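You operate a simulated robot arm through the tools that you are given. There is no shell and no other tool.

The job below is to be done with a simulated robot arm. You get a single attempt, and the scene is never put back.

TASK
Buff the orange single roller to size in sled 7, then stop.
Fine: lay it in before you start the stone; push the sled home till its display shows nought over.

It is judged by the outcome, as a careful person would: the job done as asked, and still so three seconds after it is handed in. It fails if anything else is knocked over, pushed out of place, dropped, spilled or broken.

THE ROBOT
A 7-joint arm with a three-finger gripper, fixed in place. Base frame: the origin is on the floor under the middle of its stand, x ahead of it, y to its left, z up. Lengths are in m, angles in rad, forces in N, time in s.
With the tool pointing down near the work surface it reaches from about 0.46 to 0.94 m from the base axis. Its first joint turns from -2.897 to 2.897 rad. Payload 2.69 kg.
The TCP is the grasp point between the finger pads, 0.029 m short of the fingertips. In the tool frame z runs along the fingers and y along their closing line. The gripper opens to 0.12 m; its body begins 0.078 m behind the TCP.
Orientation is that of the tool frame in the base frame, as a unit quaternion [x, y, z, w]. With the fingers straight down and closing along the base's y, the tool's x points along the base's -x, its y along +y and its z along -z.

THE INTERFACE
- The arm moves only by the tool servo_tool. Its argument "targets" is one flat list of numbers, 7 for each row, row after row: the shift along the base's x, y, z in mm, then the turn, a rotation vector about the base's x, y, z in rad, then the gripper command, from -1 (fully open) to 1 (shut), values between in proportion. In form: [dx, dy, dz, ax, ay, az, claw, dx, dy, dz, ax, ay, az, claw, ...]. A call has 1 to 20 rows; each row shifts and turns the commanded pose from where the row before left it. A row lasts 0.2 s, in which the tool goes at most 0.05 m and 0.15 rad; a call with a longer step from one row to the next is refused whole, and so is a gripper value outside its range. A pose out of reach is approached as far as the arm can. The call stops where the force on the tool passes 60 N (or 10 N more than at its start, if that is more) or the arm is blocked; 0.2 s more then pass. The fingers move at their own pace (about 0.1362 m/s each) and stop on an object; they squeeze with about 31 N. The grip force told is the motor's: it shows also when the fingers shut on nothing. Time passes only in rows, and 0.2 s behind the last, so rows that do not move let the fingers close. It gives the time, the measured TCP pose, the force on the tool (base axes), the opening and the grip force at its end, in the units of the frame above (readings bear some noise), with the torque about the TCP (base axes, N m) and any sound that the robot's microphone picked up.
- Cameras (640 x 400 px; columns grow to the right, rows downward): "scene" is fixed at [0.2183, 0.5003, 1.6469]; the picture's right is [-0.79, -0.61, 0.00], its down [-0.31, 0.40, -0.86] and it looks along [0.53, -0.68, -0.51] (base axes); focal length 374 px, centre (320, 200). "wrist" rides on the gripper at [0.063, 0, -0.104] in the tool frame; the picture's right is [0.01, 1.00, 0.00], its down [-0.83, 0.00, -0.56] and it looks along [-0.56, 0.00, 0.83] (tool axes); focal length 275 px, centre (320, 200).
- snapshot(camera): a new picture of that camera. The clock stands still meanwhile.
- slide_trunk(by): moves the trunk up (or, below 0, down) by that many m; the arm rides with it, the base frame stays. It gives what a move gives, with no picture.
- locate(camera, pixels): for up to 12 pixels [column, row] of the newest picture of that camera ("zoom" is the newest enlarged one), the place [x, y, z] in the base frame of the surface seen there, good to about 0.003 m. The clock stands still meanwhile.
- close_up(camera, box): a new picture of the part [left, top, right, bottom] of that camera's present view, enlarged. The clock stands still meanwhile.
- job_done(): hands the job in; it is judged then, once.

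Open the gripper and draw the arm clear of the work before you hand the job in, unless the task says otherwise.

The tools are called after "Request:" as a command line: name --argument value ..., lists and objects as JSON in quotes. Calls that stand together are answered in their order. servo_tool: Moves the arm, as the interface text tells. Its arguments: {"type":"object","properties":{"targets":{"type":"array","items":{"type":"number"}}},"required":["targets"]} The other tools are called the same way: slide_trunk (by) moves the trunk up or down; snapshot (camera) takes a picture; locate (camera, pixels) gives the place of the surface under pixels of a picture; close_up (camera, box) takes an enlarged picture of a part of a camera's view; job_done () hands the job in.

At the start:

```text
time_s: 0.0
tool_pos: [0.4993, -0.0935, 1.312]
tcp_rot: [0.0, 1.0, -0.001, 0.0]
wrist_force: [-0.4, -0.1, -0.1]
torque: [0.0, -0.01, 0.0]
grip_width: 0.1201
finger_force: 0.0
trunk travel left (down, up): [-0.475, 0.111]
```

scene: 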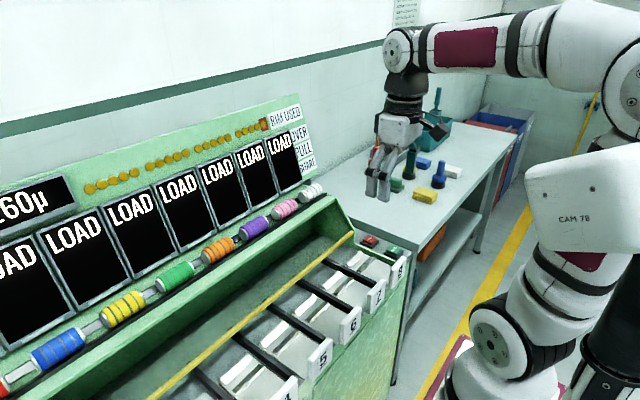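
wrist: 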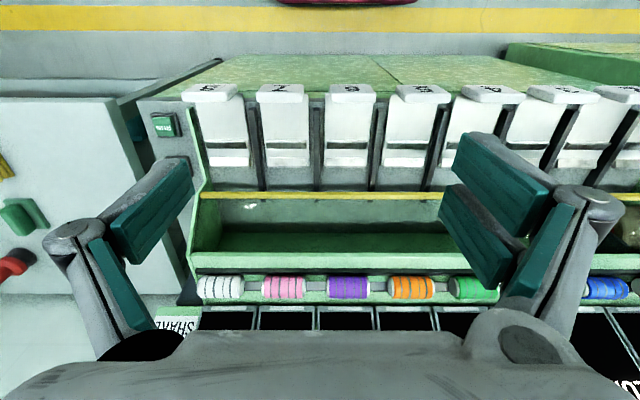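

The scene shows a grinder with a rack of coloured rollers (orange around (217,248)) and numbered sleds; I'll take close-ups to read the labels and displays.

Request:
close_up --camera "scene" --box '[0, 90, 320, 290]'

Request:
close_up --camera "scene" --box '[190, 200, 430, 400]'

Request:
close_up --camera "wrist" --box '[120, 70, 480, 320]'

Request:
close_up --camera "scene" --box '[230, 90, 350, 190]'

```text
2.00 times, centred on (160, 190) of scene
```

zoom: 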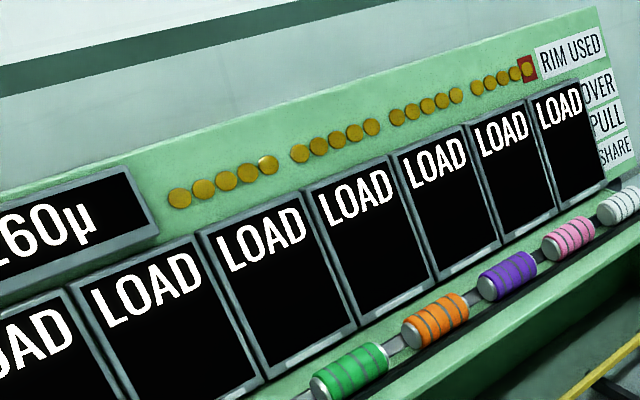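

```text
2.00 times, centred on (310, 300) of scene
```

zoom: 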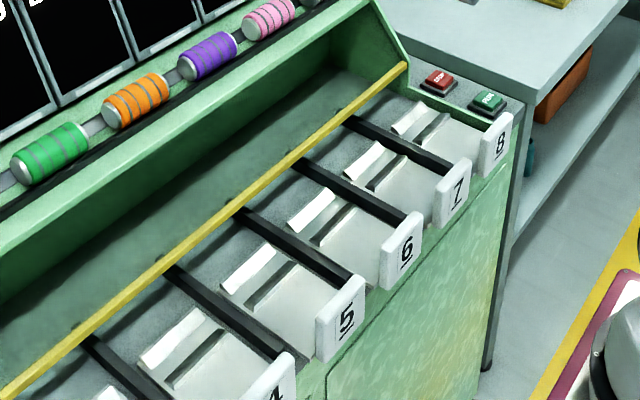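

```text
1.60 times, centred on (300, 195) of wrist
```

zoom: 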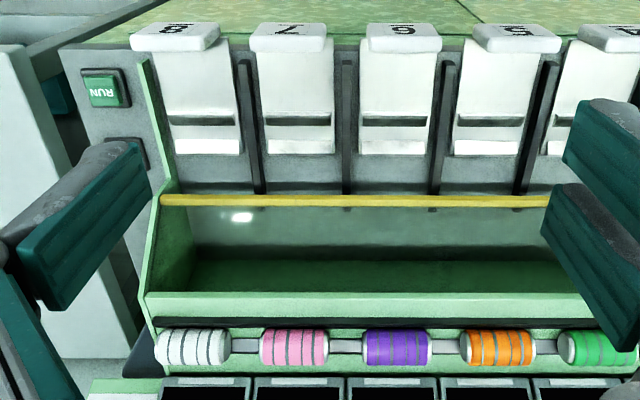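

```text
4.00 times, centred on (290, 140) of scene
```

zoom: 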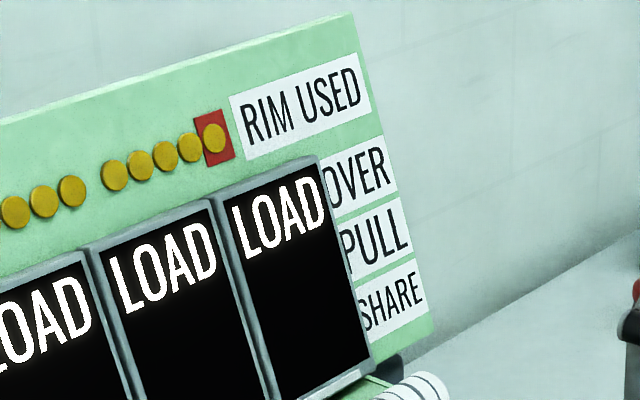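

I'll get the geometry of the rollers, sleds and buttons by locating pixels in fresh pictures.

Request:
snapshot --camera "wrist"

Request:
locate --camera "wrist" --pixels '[[411, 287], [396, 287], [428, 287], [411, 276], [411, 298], [283, 96], [285, 120], [284, 145], [284, 160], [284, 180], [163, 126], [284, 195]]'

Request:
snapshot --camera "scene"

Request:
locate --camera "scene" --pixels '[[217, 248], [372, 298], [350, 290], [335, 280], [318, 270], [391, 248], [369, 239], [300, 290], [353, 235], [200, 200], [264, 125], [438, 95]]'

```text
taken
```

wrist: 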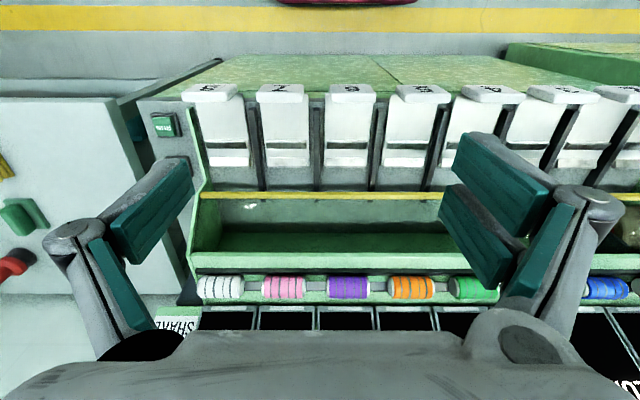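

```text
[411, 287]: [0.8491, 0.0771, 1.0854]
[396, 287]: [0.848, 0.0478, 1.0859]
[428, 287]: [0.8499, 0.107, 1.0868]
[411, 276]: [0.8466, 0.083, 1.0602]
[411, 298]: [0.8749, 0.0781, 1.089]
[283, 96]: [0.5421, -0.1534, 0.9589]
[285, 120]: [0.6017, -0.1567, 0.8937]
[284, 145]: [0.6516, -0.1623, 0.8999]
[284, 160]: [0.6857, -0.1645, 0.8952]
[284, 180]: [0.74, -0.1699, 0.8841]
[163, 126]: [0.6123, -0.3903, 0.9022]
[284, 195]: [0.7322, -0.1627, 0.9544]
```

```text
taken
```

scene: 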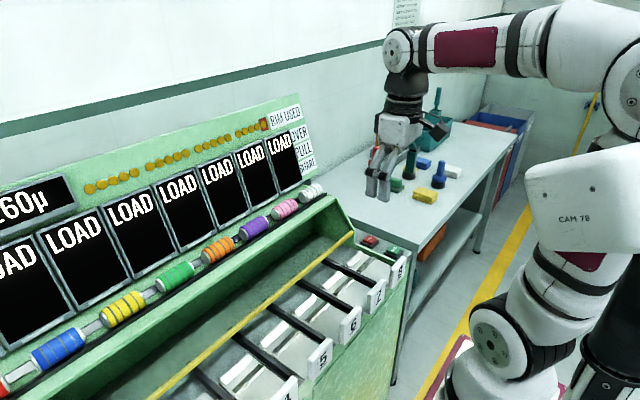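

```text
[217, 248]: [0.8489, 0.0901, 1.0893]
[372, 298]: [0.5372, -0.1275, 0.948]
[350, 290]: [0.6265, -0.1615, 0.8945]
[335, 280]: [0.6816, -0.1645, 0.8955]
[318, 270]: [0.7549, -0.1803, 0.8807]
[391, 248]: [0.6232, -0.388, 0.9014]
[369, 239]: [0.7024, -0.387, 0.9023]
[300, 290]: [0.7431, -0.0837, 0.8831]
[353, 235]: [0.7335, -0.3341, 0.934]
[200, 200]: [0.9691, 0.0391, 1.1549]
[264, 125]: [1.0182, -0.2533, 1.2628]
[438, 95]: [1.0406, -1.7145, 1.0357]
```

Next I zoom in on the roller rack, sled 7 and the left part of the machine to understand their details before moving.

Request:
close_up --camera "scene" --box '[160, 180, 340, 300]'

Request:
close_up --camera "scene" --box '[0, 280, 180, 400]'

Request:
close_up --camera "scene" --box '[280, 220, 430, 320]'

Request:
close_up --camera "wrist" --box '[200, 80, 380, 200]'

Request:
close_up --camera "wrist" --box '[320, 240, 480, 340]'

Request:
close_up --camera "scene" --box '[360, 60, 520, 200]'

```text
3.33 times, centred on (250, 240) of scene
```

zoom: 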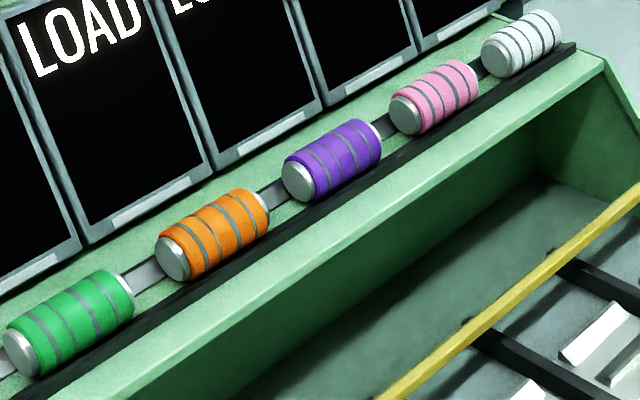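

```text
3.33 times, centred on (90, 340) of scene
```

zoom: 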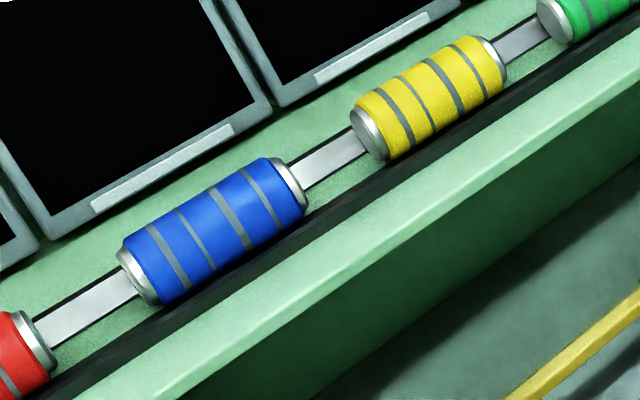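

```text
4.00 times, centred on (355, 270) of scene
```

zoom: 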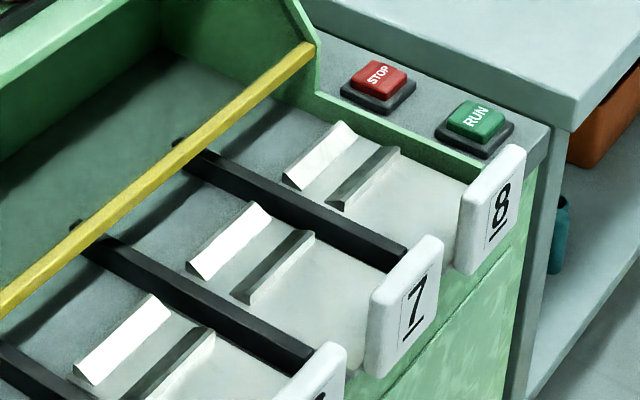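

```text
3.33 times, centred on (290, 140) of wrist
```

zoom: 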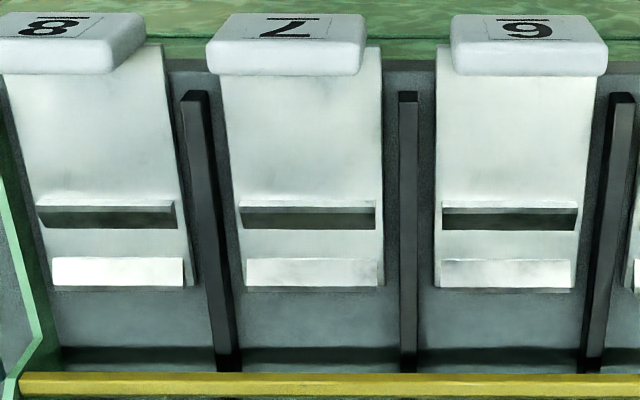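

```text
4.00 times, centred on (400, 290) of wrist
```

zoom: 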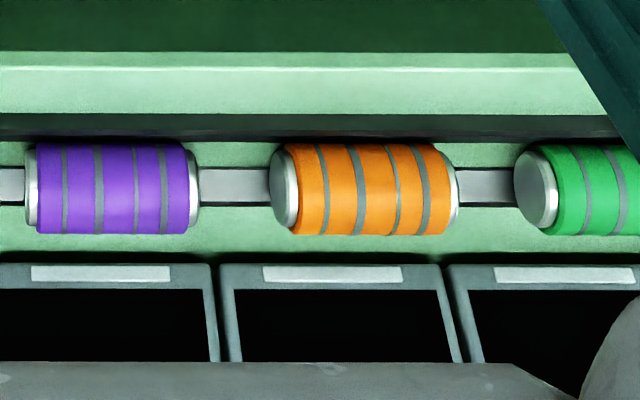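

```text
2.86 times, centred on (440, 130) of scene
```

zoom: 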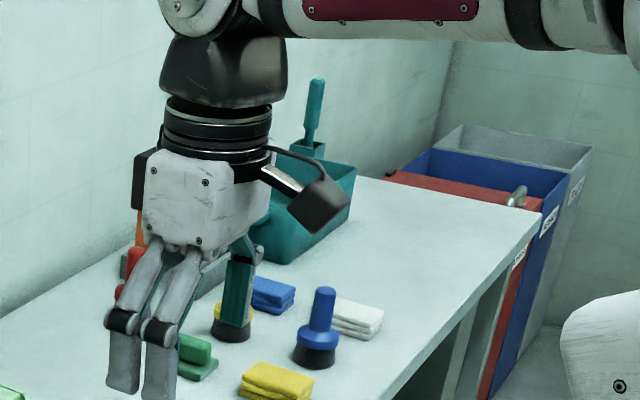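

I zoom on the wall notice, the large display and the lamp row to read what's there.

Request:
close_up --camera "scene" --box '[370, 0, 450, 50]'

Request:
close_up --camera "scene" --box '[0, 150, 160, 250]'

Request:
close_up --camera "scene" --box '[160, 100, 320, 200]'

Request:
locate --camera "scene" --pixels '[[285, 160], [252, 170], [220, 180], [184, 200], [135, 225], [80, 250], [20, 290], [40, 200], [90, 188], [304, 150], [275, 195], [128, 305]]'

```text
8.00 times, centred on (410, 25) of scene
```

zoom: 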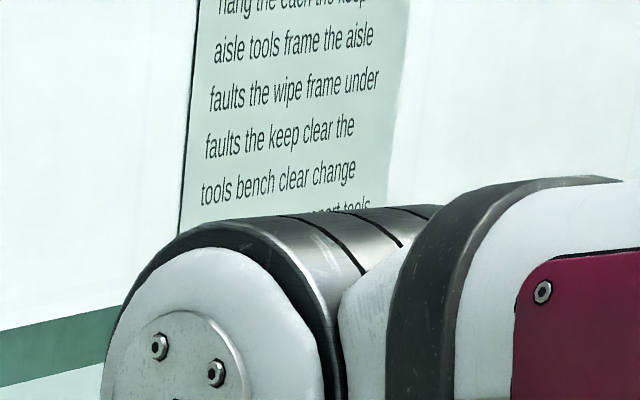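

```text
4.00 times, centred on (80, 200) of scene
```

zoom: 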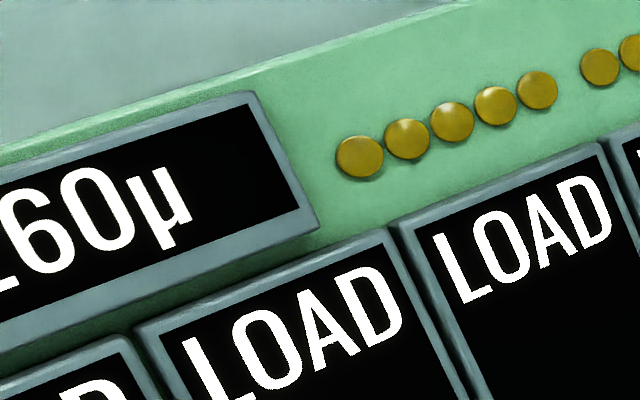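

```text
4.00 times, centred on (240, 150) of scene
```

zoom: 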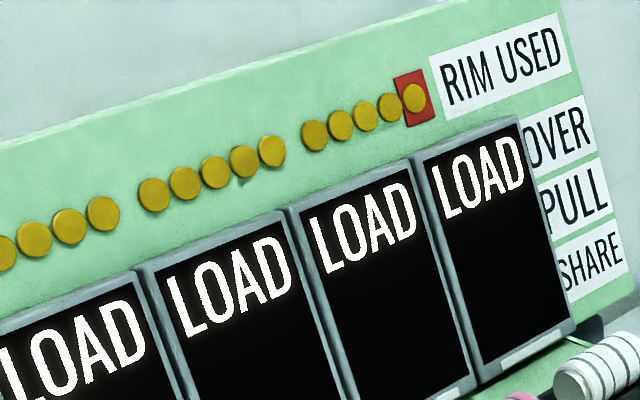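

```text
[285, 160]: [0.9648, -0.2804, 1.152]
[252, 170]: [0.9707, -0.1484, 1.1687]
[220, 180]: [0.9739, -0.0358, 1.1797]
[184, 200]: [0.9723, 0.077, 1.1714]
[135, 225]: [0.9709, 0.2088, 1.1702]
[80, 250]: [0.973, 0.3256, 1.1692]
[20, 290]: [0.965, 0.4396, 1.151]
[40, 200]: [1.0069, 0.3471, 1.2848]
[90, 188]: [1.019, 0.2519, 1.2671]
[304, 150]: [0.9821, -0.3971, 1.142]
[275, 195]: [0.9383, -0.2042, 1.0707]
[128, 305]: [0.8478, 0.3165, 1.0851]
```

I look closely at the gripper fingers in the wrist view to understand their layout.

Request:
close_up --camera "wrist" --box '[0, 100, 320, 400]'

Request:
close_up --camera "wrist" --box '[320, 100, 640, 400]'

Request:
close_up --camera "scene" --box '[350, 90, 460, 210]'

```text
1.33 times, centred on (160, 250) of wrist
```

zoom: 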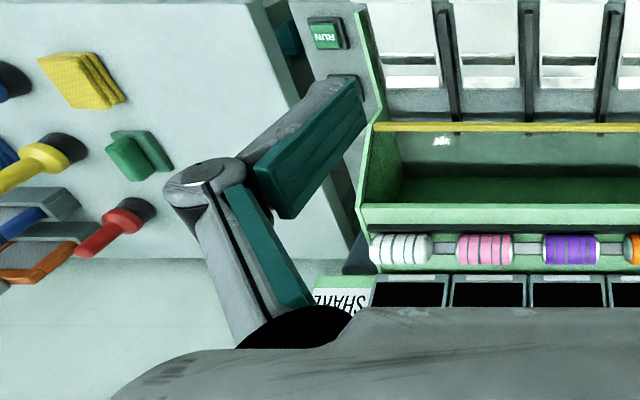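

```text
1.33 times, centred on (480, 250) of wrist
```

zoom: 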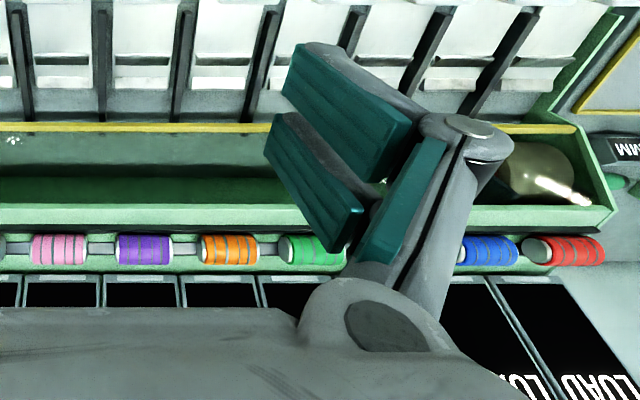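

```text
3.33 times, centred on (405, 150) of scene
```

zoom: 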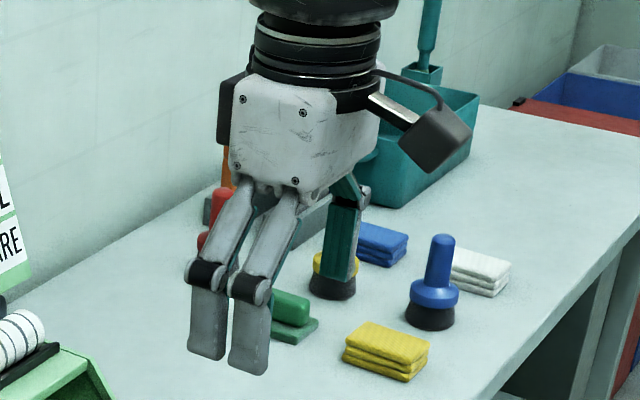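

The panel rows are OVER / PULL / SHARE, and the large display reads "…60µ". I tilt the tool up by 0.6 rad in place (well clear of everything) so the wrist camera can see the panel.

Request:
servo_tool --targets '[0, 0, 0, 0, -0.15, 0, -1, 0, 0, 0, 0, -0.15, 0, -1, 0, 0, 0, 0, -0.15, 0, -1, 0, 0, 0, 0, -0.15, 0, -1]'

Request:
snapshot --camera "wrist"

```text
time_s: 1.0
tool_pos: [0.5001, -0.0928, 1.3133]
tcp_rot: [-0.001, 0.955, 0.001, 0.296]
wrist_force: [1.1, 0.2, -0.7]
torque: [-0.02, 0.0, -0.01]
grip_width: 0.1201
finger_force: 0.0
trunk travel left (down, up): [-0.475, 0.111]
```

```text
taken
```

wrist: 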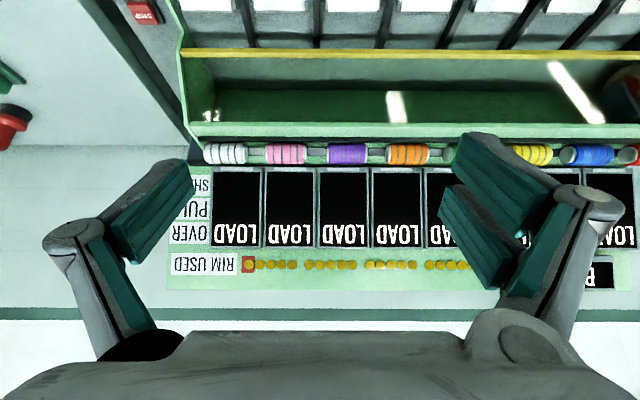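

The wrist view works (upside down). I slide +y by 0.35 m at this height to view the left end of the machine.

Request:
servo_tool --targets '[0, 45, 0, 0, 0, 0, -1, 0, 45, 0, 0, 0, 0, -1, 0, 45, 0, 0, 0, 0, -1, 0, 45, 0, 0, 0, 0, -1, 0, 45, 0, 0, 0, 0, -1, 0, 45, 0, 0, 0, 0, -1, 0, 45, 0, 0, 0, 0, -1, 0, 45, 0, 0, 0, 0, -1]'

Request:
snapshot --camera "wrist"

Request:
snapshot --camera "scene"

```text
time_s: 2.5
tool_pos: [0.5254, 0.1316, 1.3248]
tcp_rot: [0.088, 0.953, 0.022, 0.289]
wrist_force: [-0.5, 0.1, -1.1]
torque: [-0.04, 0.01, -0.03]
grip_width: 0.1201
finger_force: 0.1
trunk travel left (down, up): [-0.475, 0.111]
stopped in row 7: the arm was blocked; the commanded pose is now the measured one
```

```text
taken
```

wrist: 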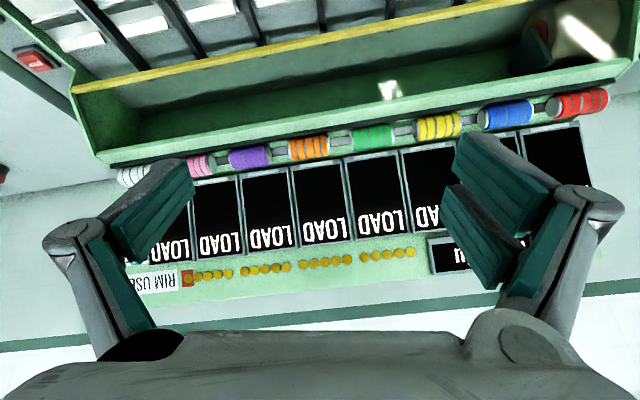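

```text
taken
```

scene: 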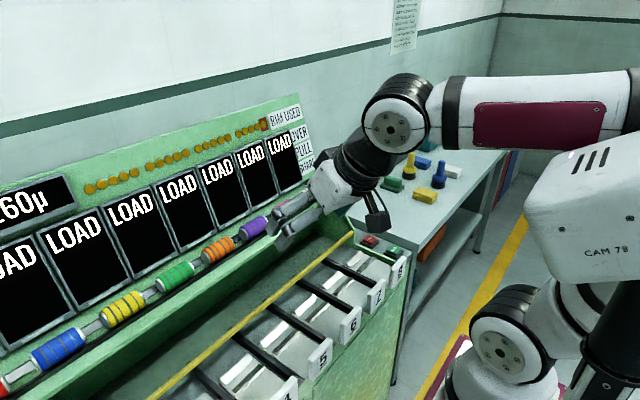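

The slide stopped at y=0.13 with no contact force (a joint limit, it seems). I zoom in on the left end of the machine from here.

Request:
close_up --camera "wrist" --box '[440, 0, 640, 130]'

Request:
close_up --camera "wrist" --box '[120, 120, 460, 310]'

Request:
close_up --camera "wrist" --box '[60, 0, 320, 170]'

Request:
locate --camera "wrist" --pixels '[[570, 30], [600, 30], [560, 60], [540, 45], [350, 90], [308, 148], [120, 110], [300, 60], [370, 40], [30, 62], [305, 160], [305, 135]]'

```text
3.08 times, centred on (540, 65) of wrist
```

zoom: 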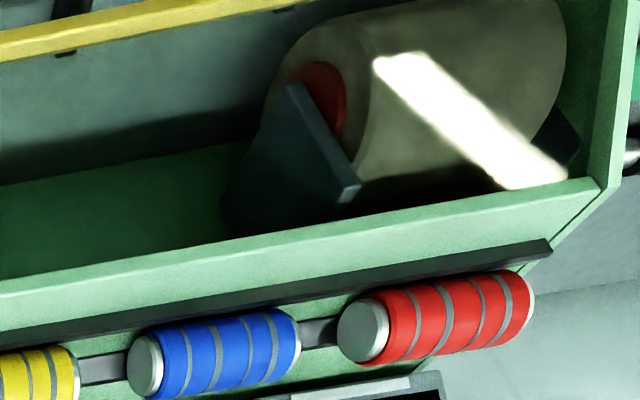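

```text
1.88 times, centred on (290, 215) of wrist
```

zoom: 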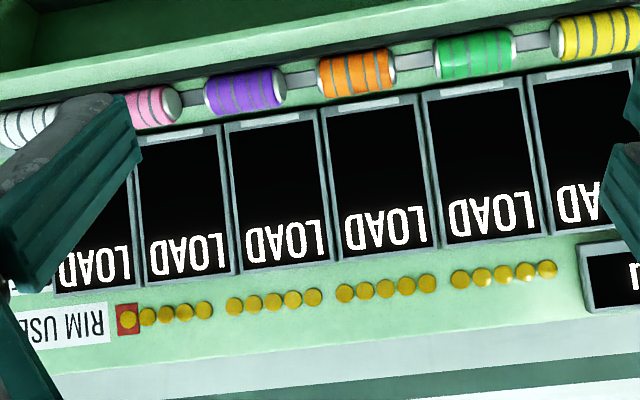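

```text
2.35 times, centred on (190, 85) of wrist
```

zoom: 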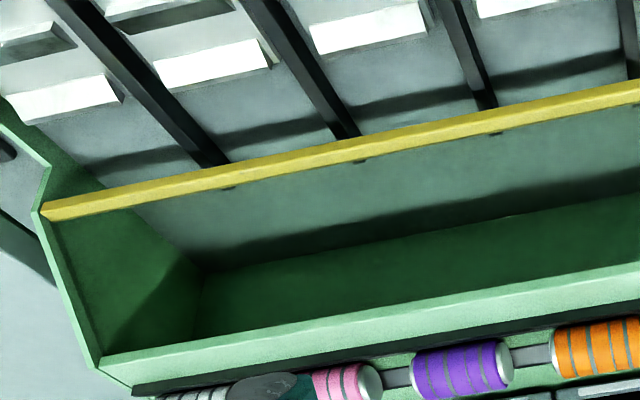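

```text
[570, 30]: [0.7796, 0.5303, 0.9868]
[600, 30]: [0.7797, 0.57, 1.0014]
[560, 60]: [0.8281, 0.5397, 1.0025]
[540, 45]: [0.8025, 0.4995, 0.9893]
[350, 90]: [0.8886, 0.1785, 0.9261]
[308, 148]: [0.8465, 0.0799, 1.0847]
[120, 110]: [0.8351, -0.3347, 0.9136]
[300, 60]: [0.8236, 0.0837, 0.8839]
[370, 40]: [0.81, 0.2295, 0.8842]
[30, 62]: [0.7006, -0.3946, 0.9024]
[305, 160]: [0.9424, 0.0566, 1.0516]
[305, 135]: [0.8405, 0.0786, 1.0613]
```

The stone is a cylinder parked at the left end of the trough (y≈0.5–0.6) and seems to travel along y. I return the tool to straight down, then look further left.

Request:
servo_tool --targets '[-5, -10, 0, -0.009, 0.117, 0.036, -1, -5, -10, 0, -0.009, 0.117, 0.036, -1, -5, 0, 0, -0.009, 0.117, 0.036, -1, -5, 0, 0, -0.009, 0.117, 0.036, -1, 0, 0, 0, -0.009, 0.117, 0.036, -1]'

Request:
snapshot --camera "wrist"

```text
time_s: 3.7
tool_pos: [0.5042, 0.1133, 1.3258]
tcp_rot: [-0.003, 1.0, 0.0, -0.001]
wrist_force: [-0.7, 0.3, 0.5]
torque: [-0.01, 0.0, -0.01]
grip_width: 0.1198
finger_force: 0.0
trunk travel left (down, up): [-0.475, 0.111]
```

```text
taken
```

wrist: 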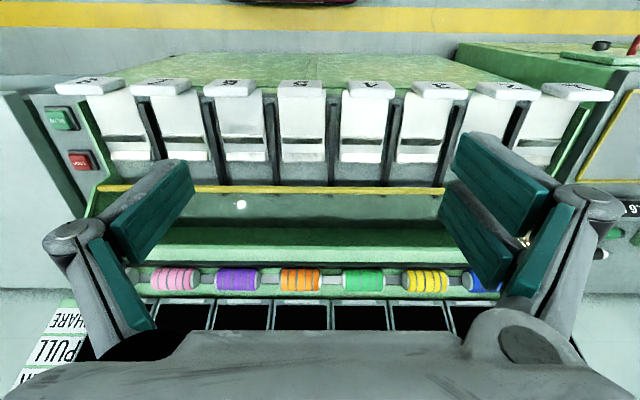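

Tool is straight down again at y=0.113. I move further +y to see what's at the left of the machine ((620,200) shows a display and knobs).

Request:
servo_tool --targets '[0, 35, 0, 0, 0, 0, -1, 0, 35, 0, 0, 0, 0, -1, 0, 35, 0, 0, 0, 0, -1, 0, 35, 0, 0, 0, 0, -1, 0, 35, 0, 0, 0, 0, -1, 0, 35, 0, 0, 0, 0, -1]'

Request:
snapshot --camera "wrist"

Request:
close_up --camera "wrist" --box '[440, 20, 640, 280]'

```text
time_s: 5.1
tool_pos: [0.5043, 0.3249, 1.3262]
tcp_rot: [-0.003, 1.0, 0.0, 0.001]
wrist_force: [-0.1, -1.3, 0.6]
torque: [0.05, -0.02, 0.0]
grip_width: 0.1201
finger_force: 0.0
trunk travel left (down, up): [-0.475, 0.111]
```

```text
taken
```

wrist: 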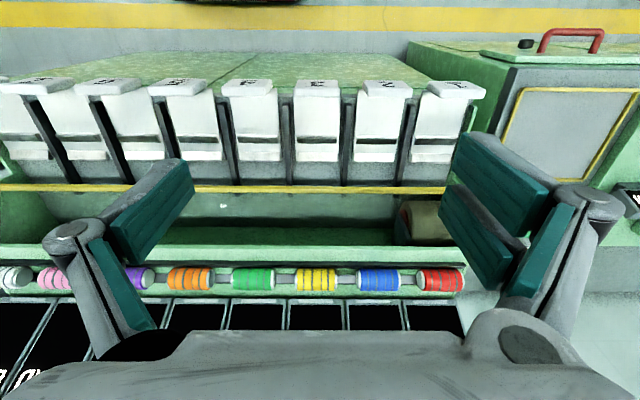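

```text
1.54 times, centred on (540, 150) of wrist
```

zoom: 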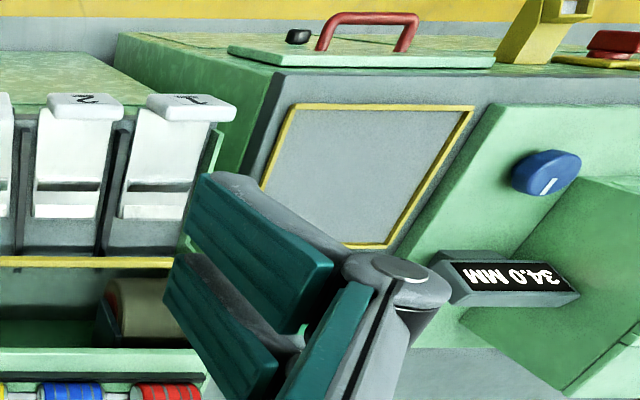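

To the left is a different machine ("34.0 MM"). I tilt here to read the big display in full.

Request:
servo_tool --targets '[0, -20, 0, 0, -0.12, 0, -1, 0, -20, 0, 0, -0.12, 0, -1, 0, 0, 0, 0, -0.12, 0, -1, 0, 0, 0, 0, -0.12, 0, -1]'

Request:
snapshot --camera "wrist"

```text
time_s: 6.1
tool_pos: [0.5043, 0.2835, 1.326]
tcp_rot: [-0.002, 0.971, -0.001, 0.239]
wrist_force: [0.8, -0.1, 0.4]
torque: [-0.02, 0.04, -0.03]
grip_width: 0.1202
finger_force: 0.2
trunk travel left (down, up): [-0.475, 0.111]
```

```text
taken
```

wrist: 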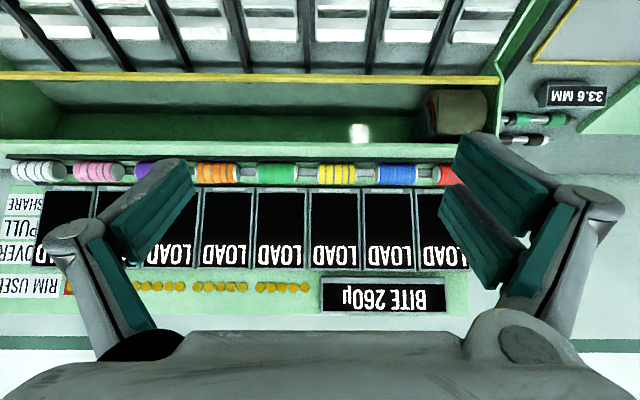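

The big display reads "BITE 260µ". I zoom in on it and on the items at (530,130).

Request:
close_up --camera "wrist" --box '[480, 60, 640, 160]'

Request:
close_up --camera "wrist" --box '[0, 150, 320, 310]'

Request:
close_up --camera "wrist" --box '[180, 150, 480, 320]'

Request:
locate --camera "wrist" --pixels '[[520, 119], [545, 119], [530, 140], [218, 173], [205, 173], [232, 173], [218, 163], [218, 183]]'

```text
4.00 times, centred on (560, 110) of wrist
```

zoom: 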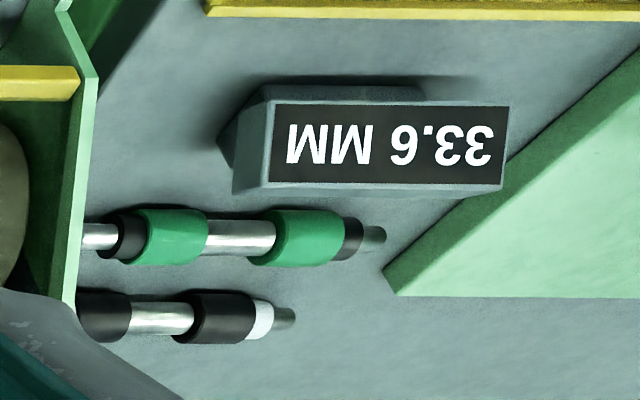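

```text
2.00 times, centred on (160, 230) of wrist
```

zoom: 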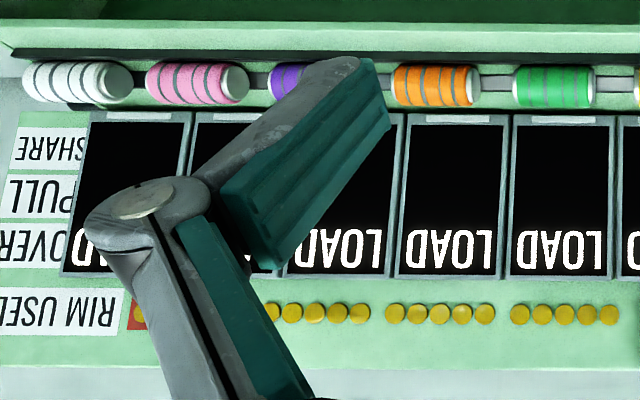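

```text
2.13 times, centred on (330, 235) of wrist
```

zoom: 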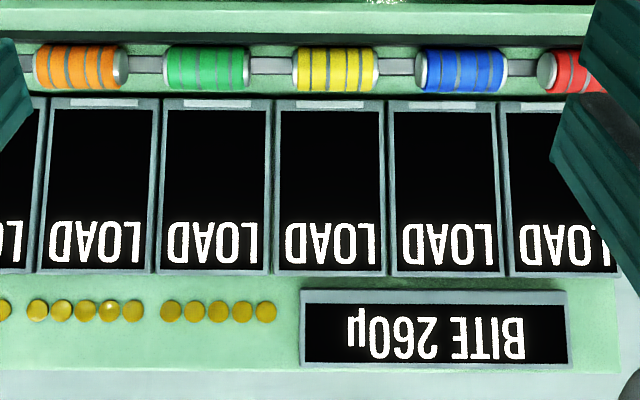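

```text
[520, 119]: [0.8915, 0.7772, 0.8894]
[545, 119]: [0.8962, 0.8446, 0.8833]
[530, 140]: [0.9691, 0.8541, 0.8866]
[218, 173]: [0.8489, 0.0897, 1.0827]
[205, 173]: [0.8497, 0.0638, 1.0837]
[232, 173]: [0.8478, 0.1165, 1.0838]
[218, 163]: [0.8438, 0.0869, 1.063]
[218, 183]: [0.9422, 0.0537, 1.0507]
```

There are double rollers (two sleeves on a shaft) off to the left; the only orange single is on the rack at about (0.848, 0.085, 1.085). I straighten the tool and move over for a closer look at it.

Request:
servo_tool --targets '[10, -25, 0, 0, 0.12, 0, -1, 10, -25, 0, 0, 0.12, 0, -1, 20, -25, 0, 0, 0.12, 0, -1, 30, -25, -10, 0, 0.12, 0, -1, 40, -25, -20, 0, 0, 0, -1, 40, -25, -20, 0, 0, 0, -1, 40, -25, -25, 0, 0, 0, -1, 40, -23, -25, 0, 0, 0, -1]'

Request:
snapshot --camera "wrist"

Request:
snapshot --camera "scene"

```text
refused: row 5 steps farther than a row can; nothing moved
```

```text
taken
```

wrist: 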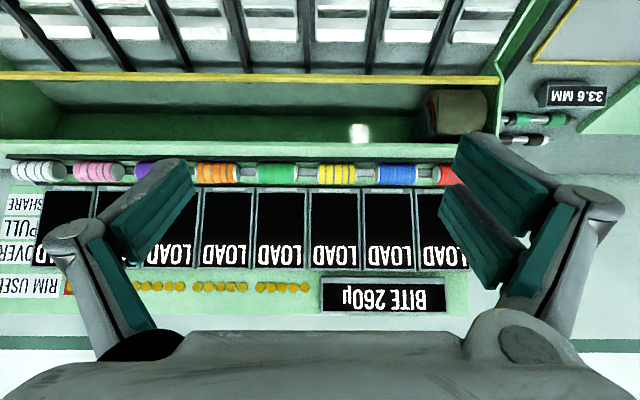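

```text
taken
```

scene: 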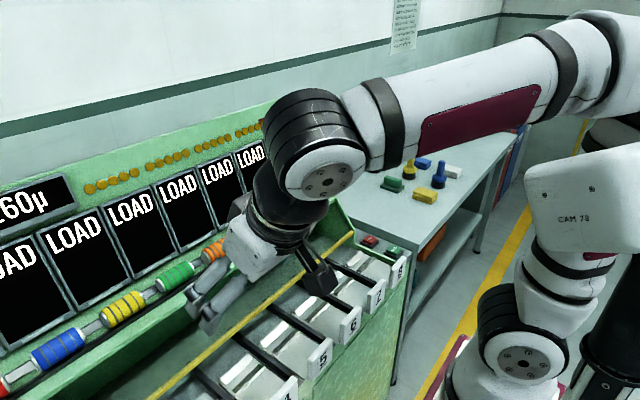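

The step limit was exceeded on row 5, so nothing moved; I resend the same move with smaller rows.

Request:
servo_tool --targets '[10, -25, 0, 0, 0.12, 0, -1, 10, -25, 0, 0, 0.12, 0, -1, 20, -25, 0, 0, 0.12, 0, -1, 30, -25, -10, 0, 0.12, 0, -1, 35, -25, -20, 0, 0, 0, -1, 35, -25, -20, 0, 0, 0, -1, 35, -25, -20, 0, 0, 0, -1, 35, -23, -20, 0, 0, 0, -1]'

Request:
snapshot --camera "wrist"

Request:
close_up --camera "wrist" --box '[200, 120, 440, 280]'

```text
time_s: 7.9
tool_pos: [0.7143, 0.0872, 1.238]
tcp_rot: [-0.004, 1.0, 0.0, 0.0]
wrist_force: [-0.5, 0.7, 0.0]
torque: [-0.02, -0.06, -0.02]
grip_width: 0.1199
finger_force: 0.2
trunk travel left (down, up): [-0.475, 0.111]
```

```text
taken
```

wrist: 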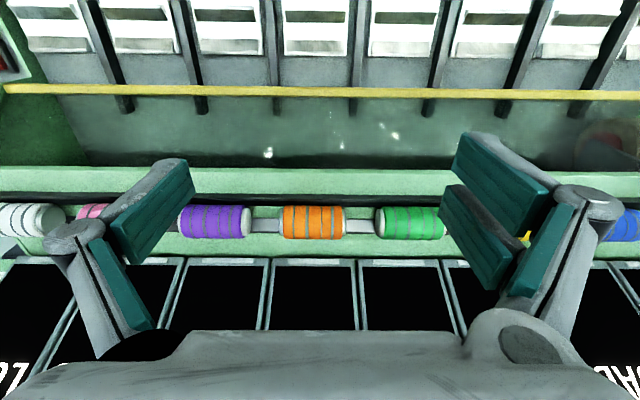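

```text
2.50 times, centred on (320, 200) of wrist
```

zoom: 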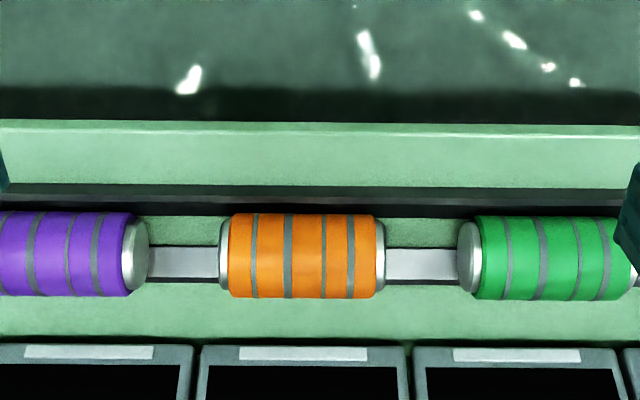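

Clear view of the orange roller at zoom (303,256); I locate its edges, the shelf and the lip.

Request:
locate --camera "zoom" --pixels '[[303, 256], [224, 256], [380, 256], [303, 218], [303, 235], [303, 275], [303, 294], [303, 206], [303, 195], [303, 188], [303, 160], [303, 125]]'

Request:
locate --camera "zoom" --pixels '[[180, 262], [180, 247], [180, 230], [180, 280], [180, 300], [180, 330], [303, 310], [303, 330], [303, 345], [430, 262], [303, 352], [303, 380]]'

```text
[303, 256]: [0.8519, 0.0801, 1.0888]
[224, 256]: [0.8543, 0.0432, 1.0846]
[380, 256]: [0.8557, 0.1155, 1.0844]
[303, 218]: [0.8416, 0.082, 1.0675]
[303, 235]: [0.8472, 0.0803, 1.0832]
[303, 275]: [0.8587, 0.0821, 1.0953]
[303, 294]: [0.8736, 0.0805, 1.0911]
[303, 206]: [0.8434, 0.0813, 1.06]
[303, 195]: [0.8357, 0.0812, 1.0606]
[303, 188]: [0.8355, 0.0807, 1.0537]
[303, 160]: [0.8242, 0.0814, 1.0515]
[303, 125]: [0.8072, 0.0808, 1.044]
```

```text
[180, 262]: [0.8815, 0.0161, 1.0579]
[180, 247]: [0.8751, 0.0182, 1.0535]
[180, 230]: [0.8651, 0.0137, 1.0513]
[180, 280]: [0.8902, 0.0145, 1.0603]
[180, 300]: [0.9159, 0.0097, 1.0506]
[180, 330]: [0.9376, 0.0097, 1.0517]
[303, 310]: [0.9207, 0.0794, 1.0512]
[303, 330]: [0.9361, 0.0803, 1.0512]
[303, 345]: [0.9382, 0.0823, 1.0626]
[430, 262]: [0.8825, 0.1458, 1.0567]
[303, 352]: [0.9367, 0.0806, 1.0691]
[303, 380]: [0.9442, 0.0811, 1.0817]
```

Roller: centre ≈ (0.862, 0.080, 1.0725), diameter ≈42 mm, length ≈76 mm, between a front rail (top z 1.0605) and a steel strip. Next I go look closely at sled 7, staying above z 1.02 with the fingertips.

Request:
servo_tool --targets '[-19, -30.5, -23, 0, 0, 0, -1, -19, -30.5, -23, 0, 0, 0, -1, -19, -30.5, -23, 0, 0, 0, -1, -19, -30.5, -23, 0, 0, 0, -1, -19, -30.5, -23, 0, 0, 0, -1, -19, -30.5, -23, 0, 0, 0, -1, -19, -30.5, -23, 0, 0, 0, -1, -19, -30.5, -23, 0, 0, 0, -1]'

Request:
snapshot --camera "wrist"

Request:
close_up --camera "wrist" --box '[200, 60, 440, 210]'

```text
time_s: 9.7
tool_pos: [0.5625, -0.1585, 1.0537]
tcp_rot: [-0.004, 1.0, 0.0, 0.001]
wrist_force: [-0.3, 0.3, 0.3]
torque: [-0.06, 0.0, 0.02]
grip_width: 0.1197
finger_force: 0.0
trunk travel left (down, up): [-0.475, 0.111]
```

```text
taken
```

wrist: 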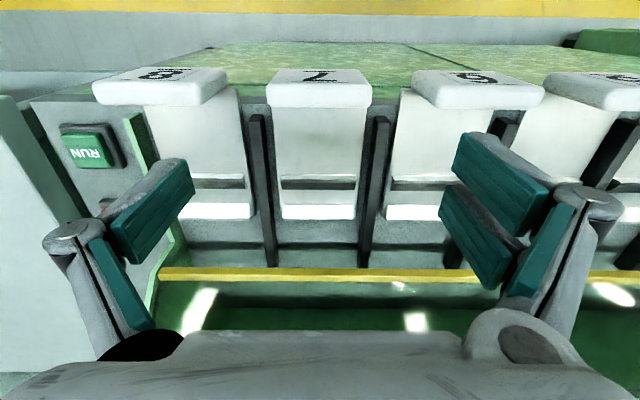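

```text
2.67 times, centred on (320, 135) of wrist
```

zoom: 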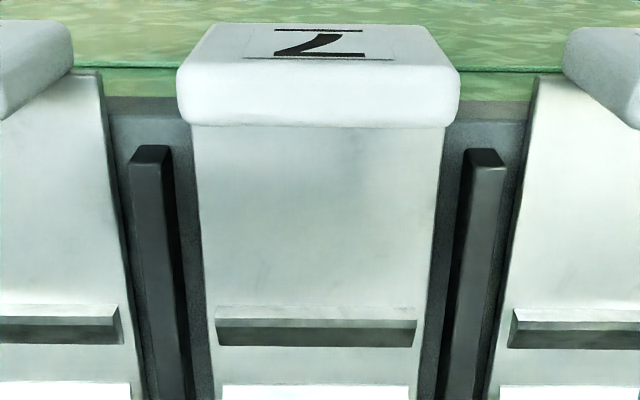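

I locate the handle, the tray, the wedges and the rails in this zoomed view.

Request:
locate --camera "zoom" --pixels '[[318, 30], [318, 55], [318, 70], [318, 100], [318, 122], [318, 140], [318, 220], [318, 300], [318, 315], [318, 330], [318, 345], [318, 375]]'

Request:
locate --camera "zoom" --pixels '[[318, 390], [185, 90], [452, 90], [195, 150], [436, 150], [150, 150], [150, 250], [480, 160], [218, 330], [414, 330], [226, 390], [410, 390]]'

Request:
close_up --camera "wrist" --box '[240, 150, 400, 290]'

```text
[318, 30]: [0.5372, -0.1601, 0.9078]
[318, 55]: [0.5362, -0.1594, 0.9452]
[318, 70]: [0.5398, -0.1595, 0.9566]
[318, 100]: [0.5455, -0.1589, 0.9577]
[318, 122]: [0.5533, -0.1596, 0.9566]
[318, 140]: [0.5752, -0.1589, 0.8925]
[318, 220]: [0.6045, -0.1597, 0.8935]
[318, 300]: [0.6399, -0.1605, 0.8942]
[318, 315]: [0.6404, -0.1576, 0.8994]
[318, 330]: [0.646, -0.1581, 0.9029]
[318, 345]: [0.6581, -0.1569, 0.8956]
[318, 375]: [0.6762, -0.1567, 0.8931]
```

```text
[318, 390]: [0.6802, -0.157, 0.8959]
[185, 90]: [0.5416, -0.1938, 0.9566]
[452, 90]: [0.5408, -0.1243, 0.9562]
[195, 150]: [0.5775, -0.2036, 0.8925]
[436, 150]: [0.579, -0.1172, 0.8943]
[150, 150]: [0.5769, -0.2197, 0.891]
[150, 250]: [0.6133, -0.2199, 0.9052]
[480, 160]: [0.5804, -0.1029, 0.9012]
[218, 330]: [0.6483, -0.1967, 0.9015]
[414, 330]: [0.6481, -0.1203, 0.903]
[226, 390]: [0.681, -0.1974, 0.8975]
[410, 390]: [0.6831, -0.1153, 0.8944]
```

```text
2.86 times, centred on (320, 220) of wrist
```

zoom: 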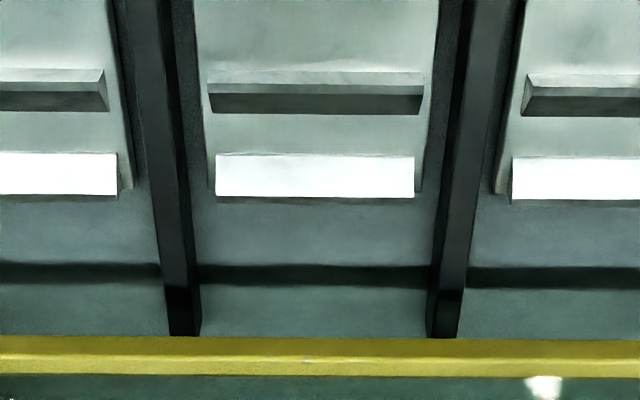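

I measure the front wedge and the rails from the second zoom.

Request:
locate --camera "zoom" --pixels '[[318, 70], [318, 85], [318, 100], [318, 115], [318, 130], [318, 150], [318, 160], [318, 175], [318, 192], [318, 198], [318, 225], [318, 255]]'

Request:
locate --camera "zoom" --pixels '[[318, 280], [318, 310], [318, 345], [318, 365], [175, 200], [445, 200], [180, 320], [445, 320], [218, 175], [412, 175], [210, 150], [420, 190]]'

```text
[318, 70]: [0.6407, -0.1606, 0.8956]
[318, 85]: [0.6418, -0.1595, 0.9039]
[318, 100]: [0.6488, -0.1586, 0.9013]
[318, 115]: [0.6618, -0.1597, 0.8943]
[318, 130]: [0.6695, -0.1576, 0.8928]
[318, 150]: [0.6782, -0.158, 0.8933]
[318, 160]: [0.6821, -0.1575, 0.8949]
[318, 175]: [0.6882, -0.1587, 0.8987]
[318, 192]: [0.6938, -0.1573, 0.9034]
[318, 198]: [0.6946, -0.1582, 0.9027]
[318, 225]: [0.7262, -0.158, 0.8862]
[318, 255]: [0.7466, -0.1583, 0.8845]
```

```text
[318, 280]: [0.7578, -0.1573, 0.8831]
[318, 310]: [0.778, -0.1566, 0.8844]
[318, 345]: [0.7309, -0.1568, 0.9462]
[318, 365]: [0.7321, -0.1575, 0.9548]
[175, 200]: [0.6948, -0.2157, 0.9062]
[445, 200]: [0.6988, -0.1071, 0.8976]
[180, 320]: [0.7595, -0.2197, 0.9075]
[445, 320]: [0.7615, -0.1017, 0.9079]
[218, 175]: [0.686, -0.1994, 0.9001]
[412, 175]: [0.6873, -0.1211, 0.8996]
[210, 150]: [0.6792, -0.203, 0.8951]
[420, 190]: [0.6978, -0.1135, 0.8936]
```

Sled 7 cradle: flat floor at z≈0.893 between wedges, centre ≈ (0.668, −0.1595), wedge tops ≈0.904. I now rise toward the roller, turning the tool +90° about z so the fingers close along x, with the gripper part-closed to ~66 mm.

Request:
servo_tool --targets '[5, 21.7, 25, 0, 0, 0.1428, -1, 10, 21.7, 25, 0, 0, 0.1428, -1, 14, 21.7, 25, 0, 0, 0.1428, -1, 14, 21.7, 25, 0, 0, 0.1428, -1, 14, 21.7, 20, 0, 0, 0.1428, -0.1, 16, 21.7, 20, 0, 0, 0.1428, -0.1, 16, 21.7, 20, 0, 0, 0.1428, -0.1, 17, 21.7, 10, 0, 0, 0.1428, -0.1, 17, 21.7, 10, 0, 0, 0.1428, -0.1, 17, 21.7, 10, 0, 0, 0.1428, -0.1, 17, 21.7, 10, 0, 0, 0.1428, -0.1]'

Request:
snapshot --camera "wrist"

Request:
snapshot --camera "scene"

```text
time_s: 12.1
tool_pos: [0.7198, 0.0805, 1.2505]
tcp_rot: [0.71, -0.705, 0.001, 0.0]
wrist_force: [0.0, 0.0, 0.5]
torque: [0.0, -0.01, 0.01]
grip_width: 0.0658
finger_force: 0.0
trunk travel left (down, up): [-0.475, 0.111]
```

```text
taken
```

wrist: 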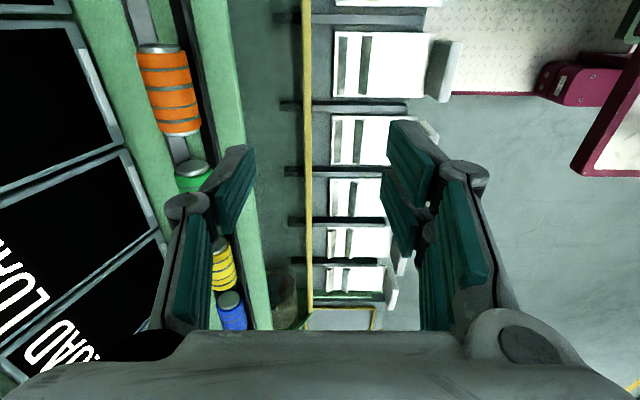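

```text
taken
```

scene: 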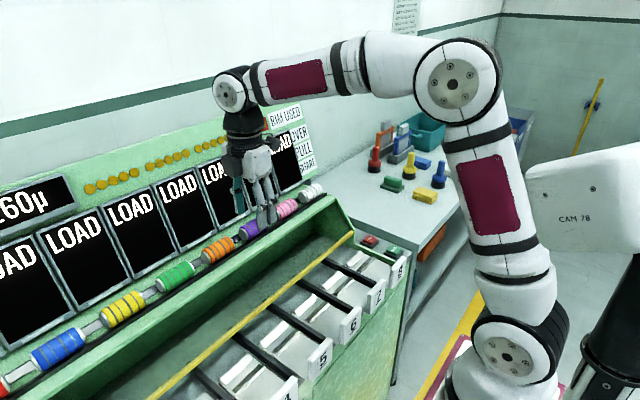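

The tool is turned (camera now on the −y side, single finger on the panel side). I move x over the roller to 0.862 at z≈1.20 and check clearance to the display panel.

Request:
servo_tool --targets '[30, 0, -5, 0, 0, 0, -0.1, 30, 0, -10, 0, 0, 0, -0.1, 30, 0, -10, 0, 0, 0, -0.1, 30, 0, -10, 0, 0, 0, -0.1, 22, -0.5, -15, 0, 0, 0, -0.1, 0, 0, 0, 0, 0, 0, -0.1]'

Request:
snapshot --camera "wrist"

Request:
close_up --camera "scene" --box '[160, 110, 320, 270]'

```text
time_s: 13.5
tool_pos: [0.8627, 0.0802, 1.201]
tcp_rot: [0.709, -0.705, 0.0, 0.0]
wrist_force: [-0.1, -0.1, 0.4]
torque: [0.04, 0.01, -0.03]
grip_width: 0.0659
finger_force: 0.1
trunk travel left (down, up): [-0.475, 0.111]
```

```text
taken
```

wrist: 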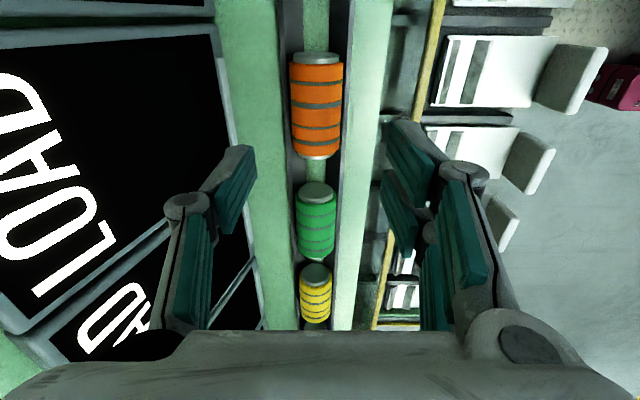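

```text
2.50 times, centred on (240, 190) of scene
```

zoom: 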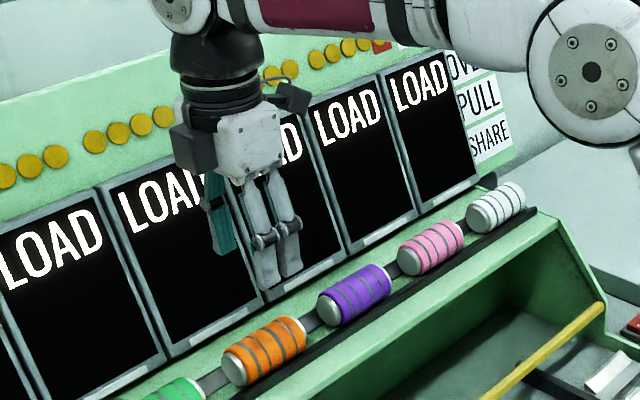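

The roller is centred between the fingers in x (wrist column ≈317). I check how far the dark box at the gripper's panel side sticks out relative to the display panel.

Request:
locate --camera "zoom" --pixels '[[175, 130], [180, 150], [195, 165], [185, 185], [215, 200], [220, 240], [175, 60], [235, 140], [262, 241], [292, 272], [268, 284], [150, 230]]'

Request:
locate --camera "wrist" --pixels '[[317, 60], [317, 105], [317, 150], [292, 100], [342, 100], [240, 250], [180, 120], [350, 100], [285, 100], [230, 100], [215, 60], [300, 150]]'

```text
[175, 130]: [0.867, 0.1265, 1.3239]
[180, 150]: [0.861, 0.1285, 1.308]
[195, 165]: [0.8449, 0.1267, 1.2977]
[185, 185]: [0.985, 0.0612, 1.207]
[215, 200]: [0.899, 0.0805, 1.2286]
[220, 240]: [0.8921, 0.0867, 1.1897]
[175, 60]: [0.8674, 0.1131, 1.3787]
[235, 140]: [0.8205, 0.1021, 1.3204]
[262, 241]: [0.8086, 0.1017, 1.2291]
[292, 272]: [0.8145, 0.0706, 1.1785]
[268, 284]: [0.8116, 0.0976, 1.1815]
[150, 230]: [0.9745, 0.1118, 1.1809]
```

```text
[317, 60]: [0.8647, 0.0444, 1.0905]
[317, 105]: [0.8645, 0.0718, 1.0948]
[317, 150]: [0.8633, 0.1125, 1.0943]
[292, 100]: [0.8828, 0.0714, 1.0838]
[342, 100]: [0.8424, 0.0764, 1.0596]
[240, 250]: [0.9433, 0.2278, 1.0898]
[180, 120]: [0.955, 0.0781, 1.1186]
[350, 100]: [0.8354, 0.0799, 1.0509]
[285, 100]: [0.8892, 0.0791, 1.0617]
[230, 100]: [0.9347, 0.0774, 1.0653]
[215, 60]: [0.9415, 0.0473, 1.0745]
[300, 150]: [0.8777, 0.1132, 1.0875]
```

The box is on the +y side, so there is no conflict with the panel. I descend to TCP z≈1.0945 (fingertips ≈1.0655, above the 1.0605 rail) with the fingers straddling the roller.

Request:
servo_tool --targets '[0, 0, -30, 0, 0, 0, -0.1, 0, -0.5, -30, 0, 0, 0, -0.1, 0, 0, -25, 0, 0, 0, -0.1, 0, 0, -13, 0, 0, 0, -0.1, 0, 0, -8, 0, 0, 0, -0.1, 0, 0, 0, 0, 0, 0, -0.1]'

Request:
snapshot --camera "wrist"

Request:
close_up --camera "scene" --box '[160, 160, 320, 280]'

```text
time_s: 14.9
tool_pos: [0.8603, 0.0788, 1.0939]
tcp_rot: [0.709, -0.705, 0.0, 0.0]
wrist_force: [-0.5, -0.7, -0.6]
torque: [0.05, -0.02, -0.02]
grip_width: 0.0659
finger_force: 0.1
trunk travel left (down, up): [-0.475, 0.111]
```

```text
taken
```

wrist: 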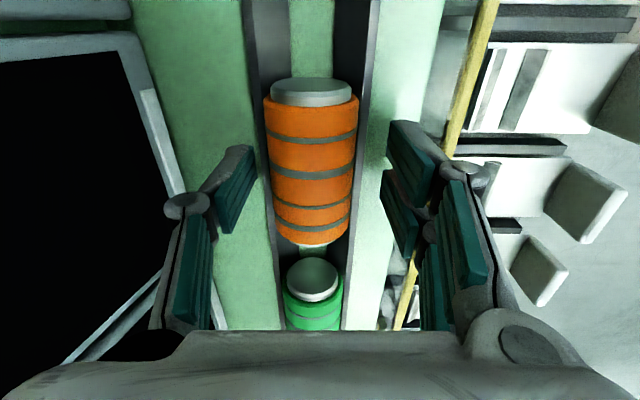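

```text
3.33 times, centred on (240, 220) of scene
```

zoom: 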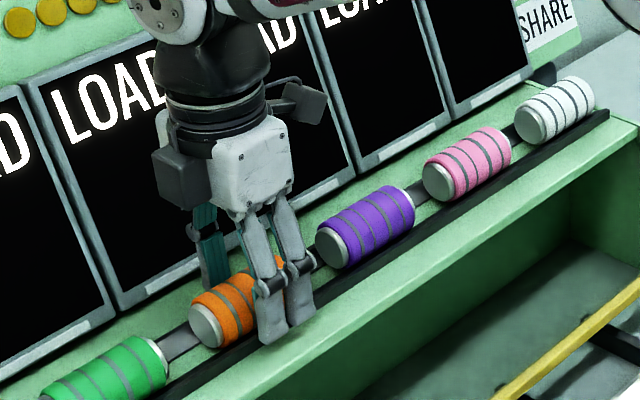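

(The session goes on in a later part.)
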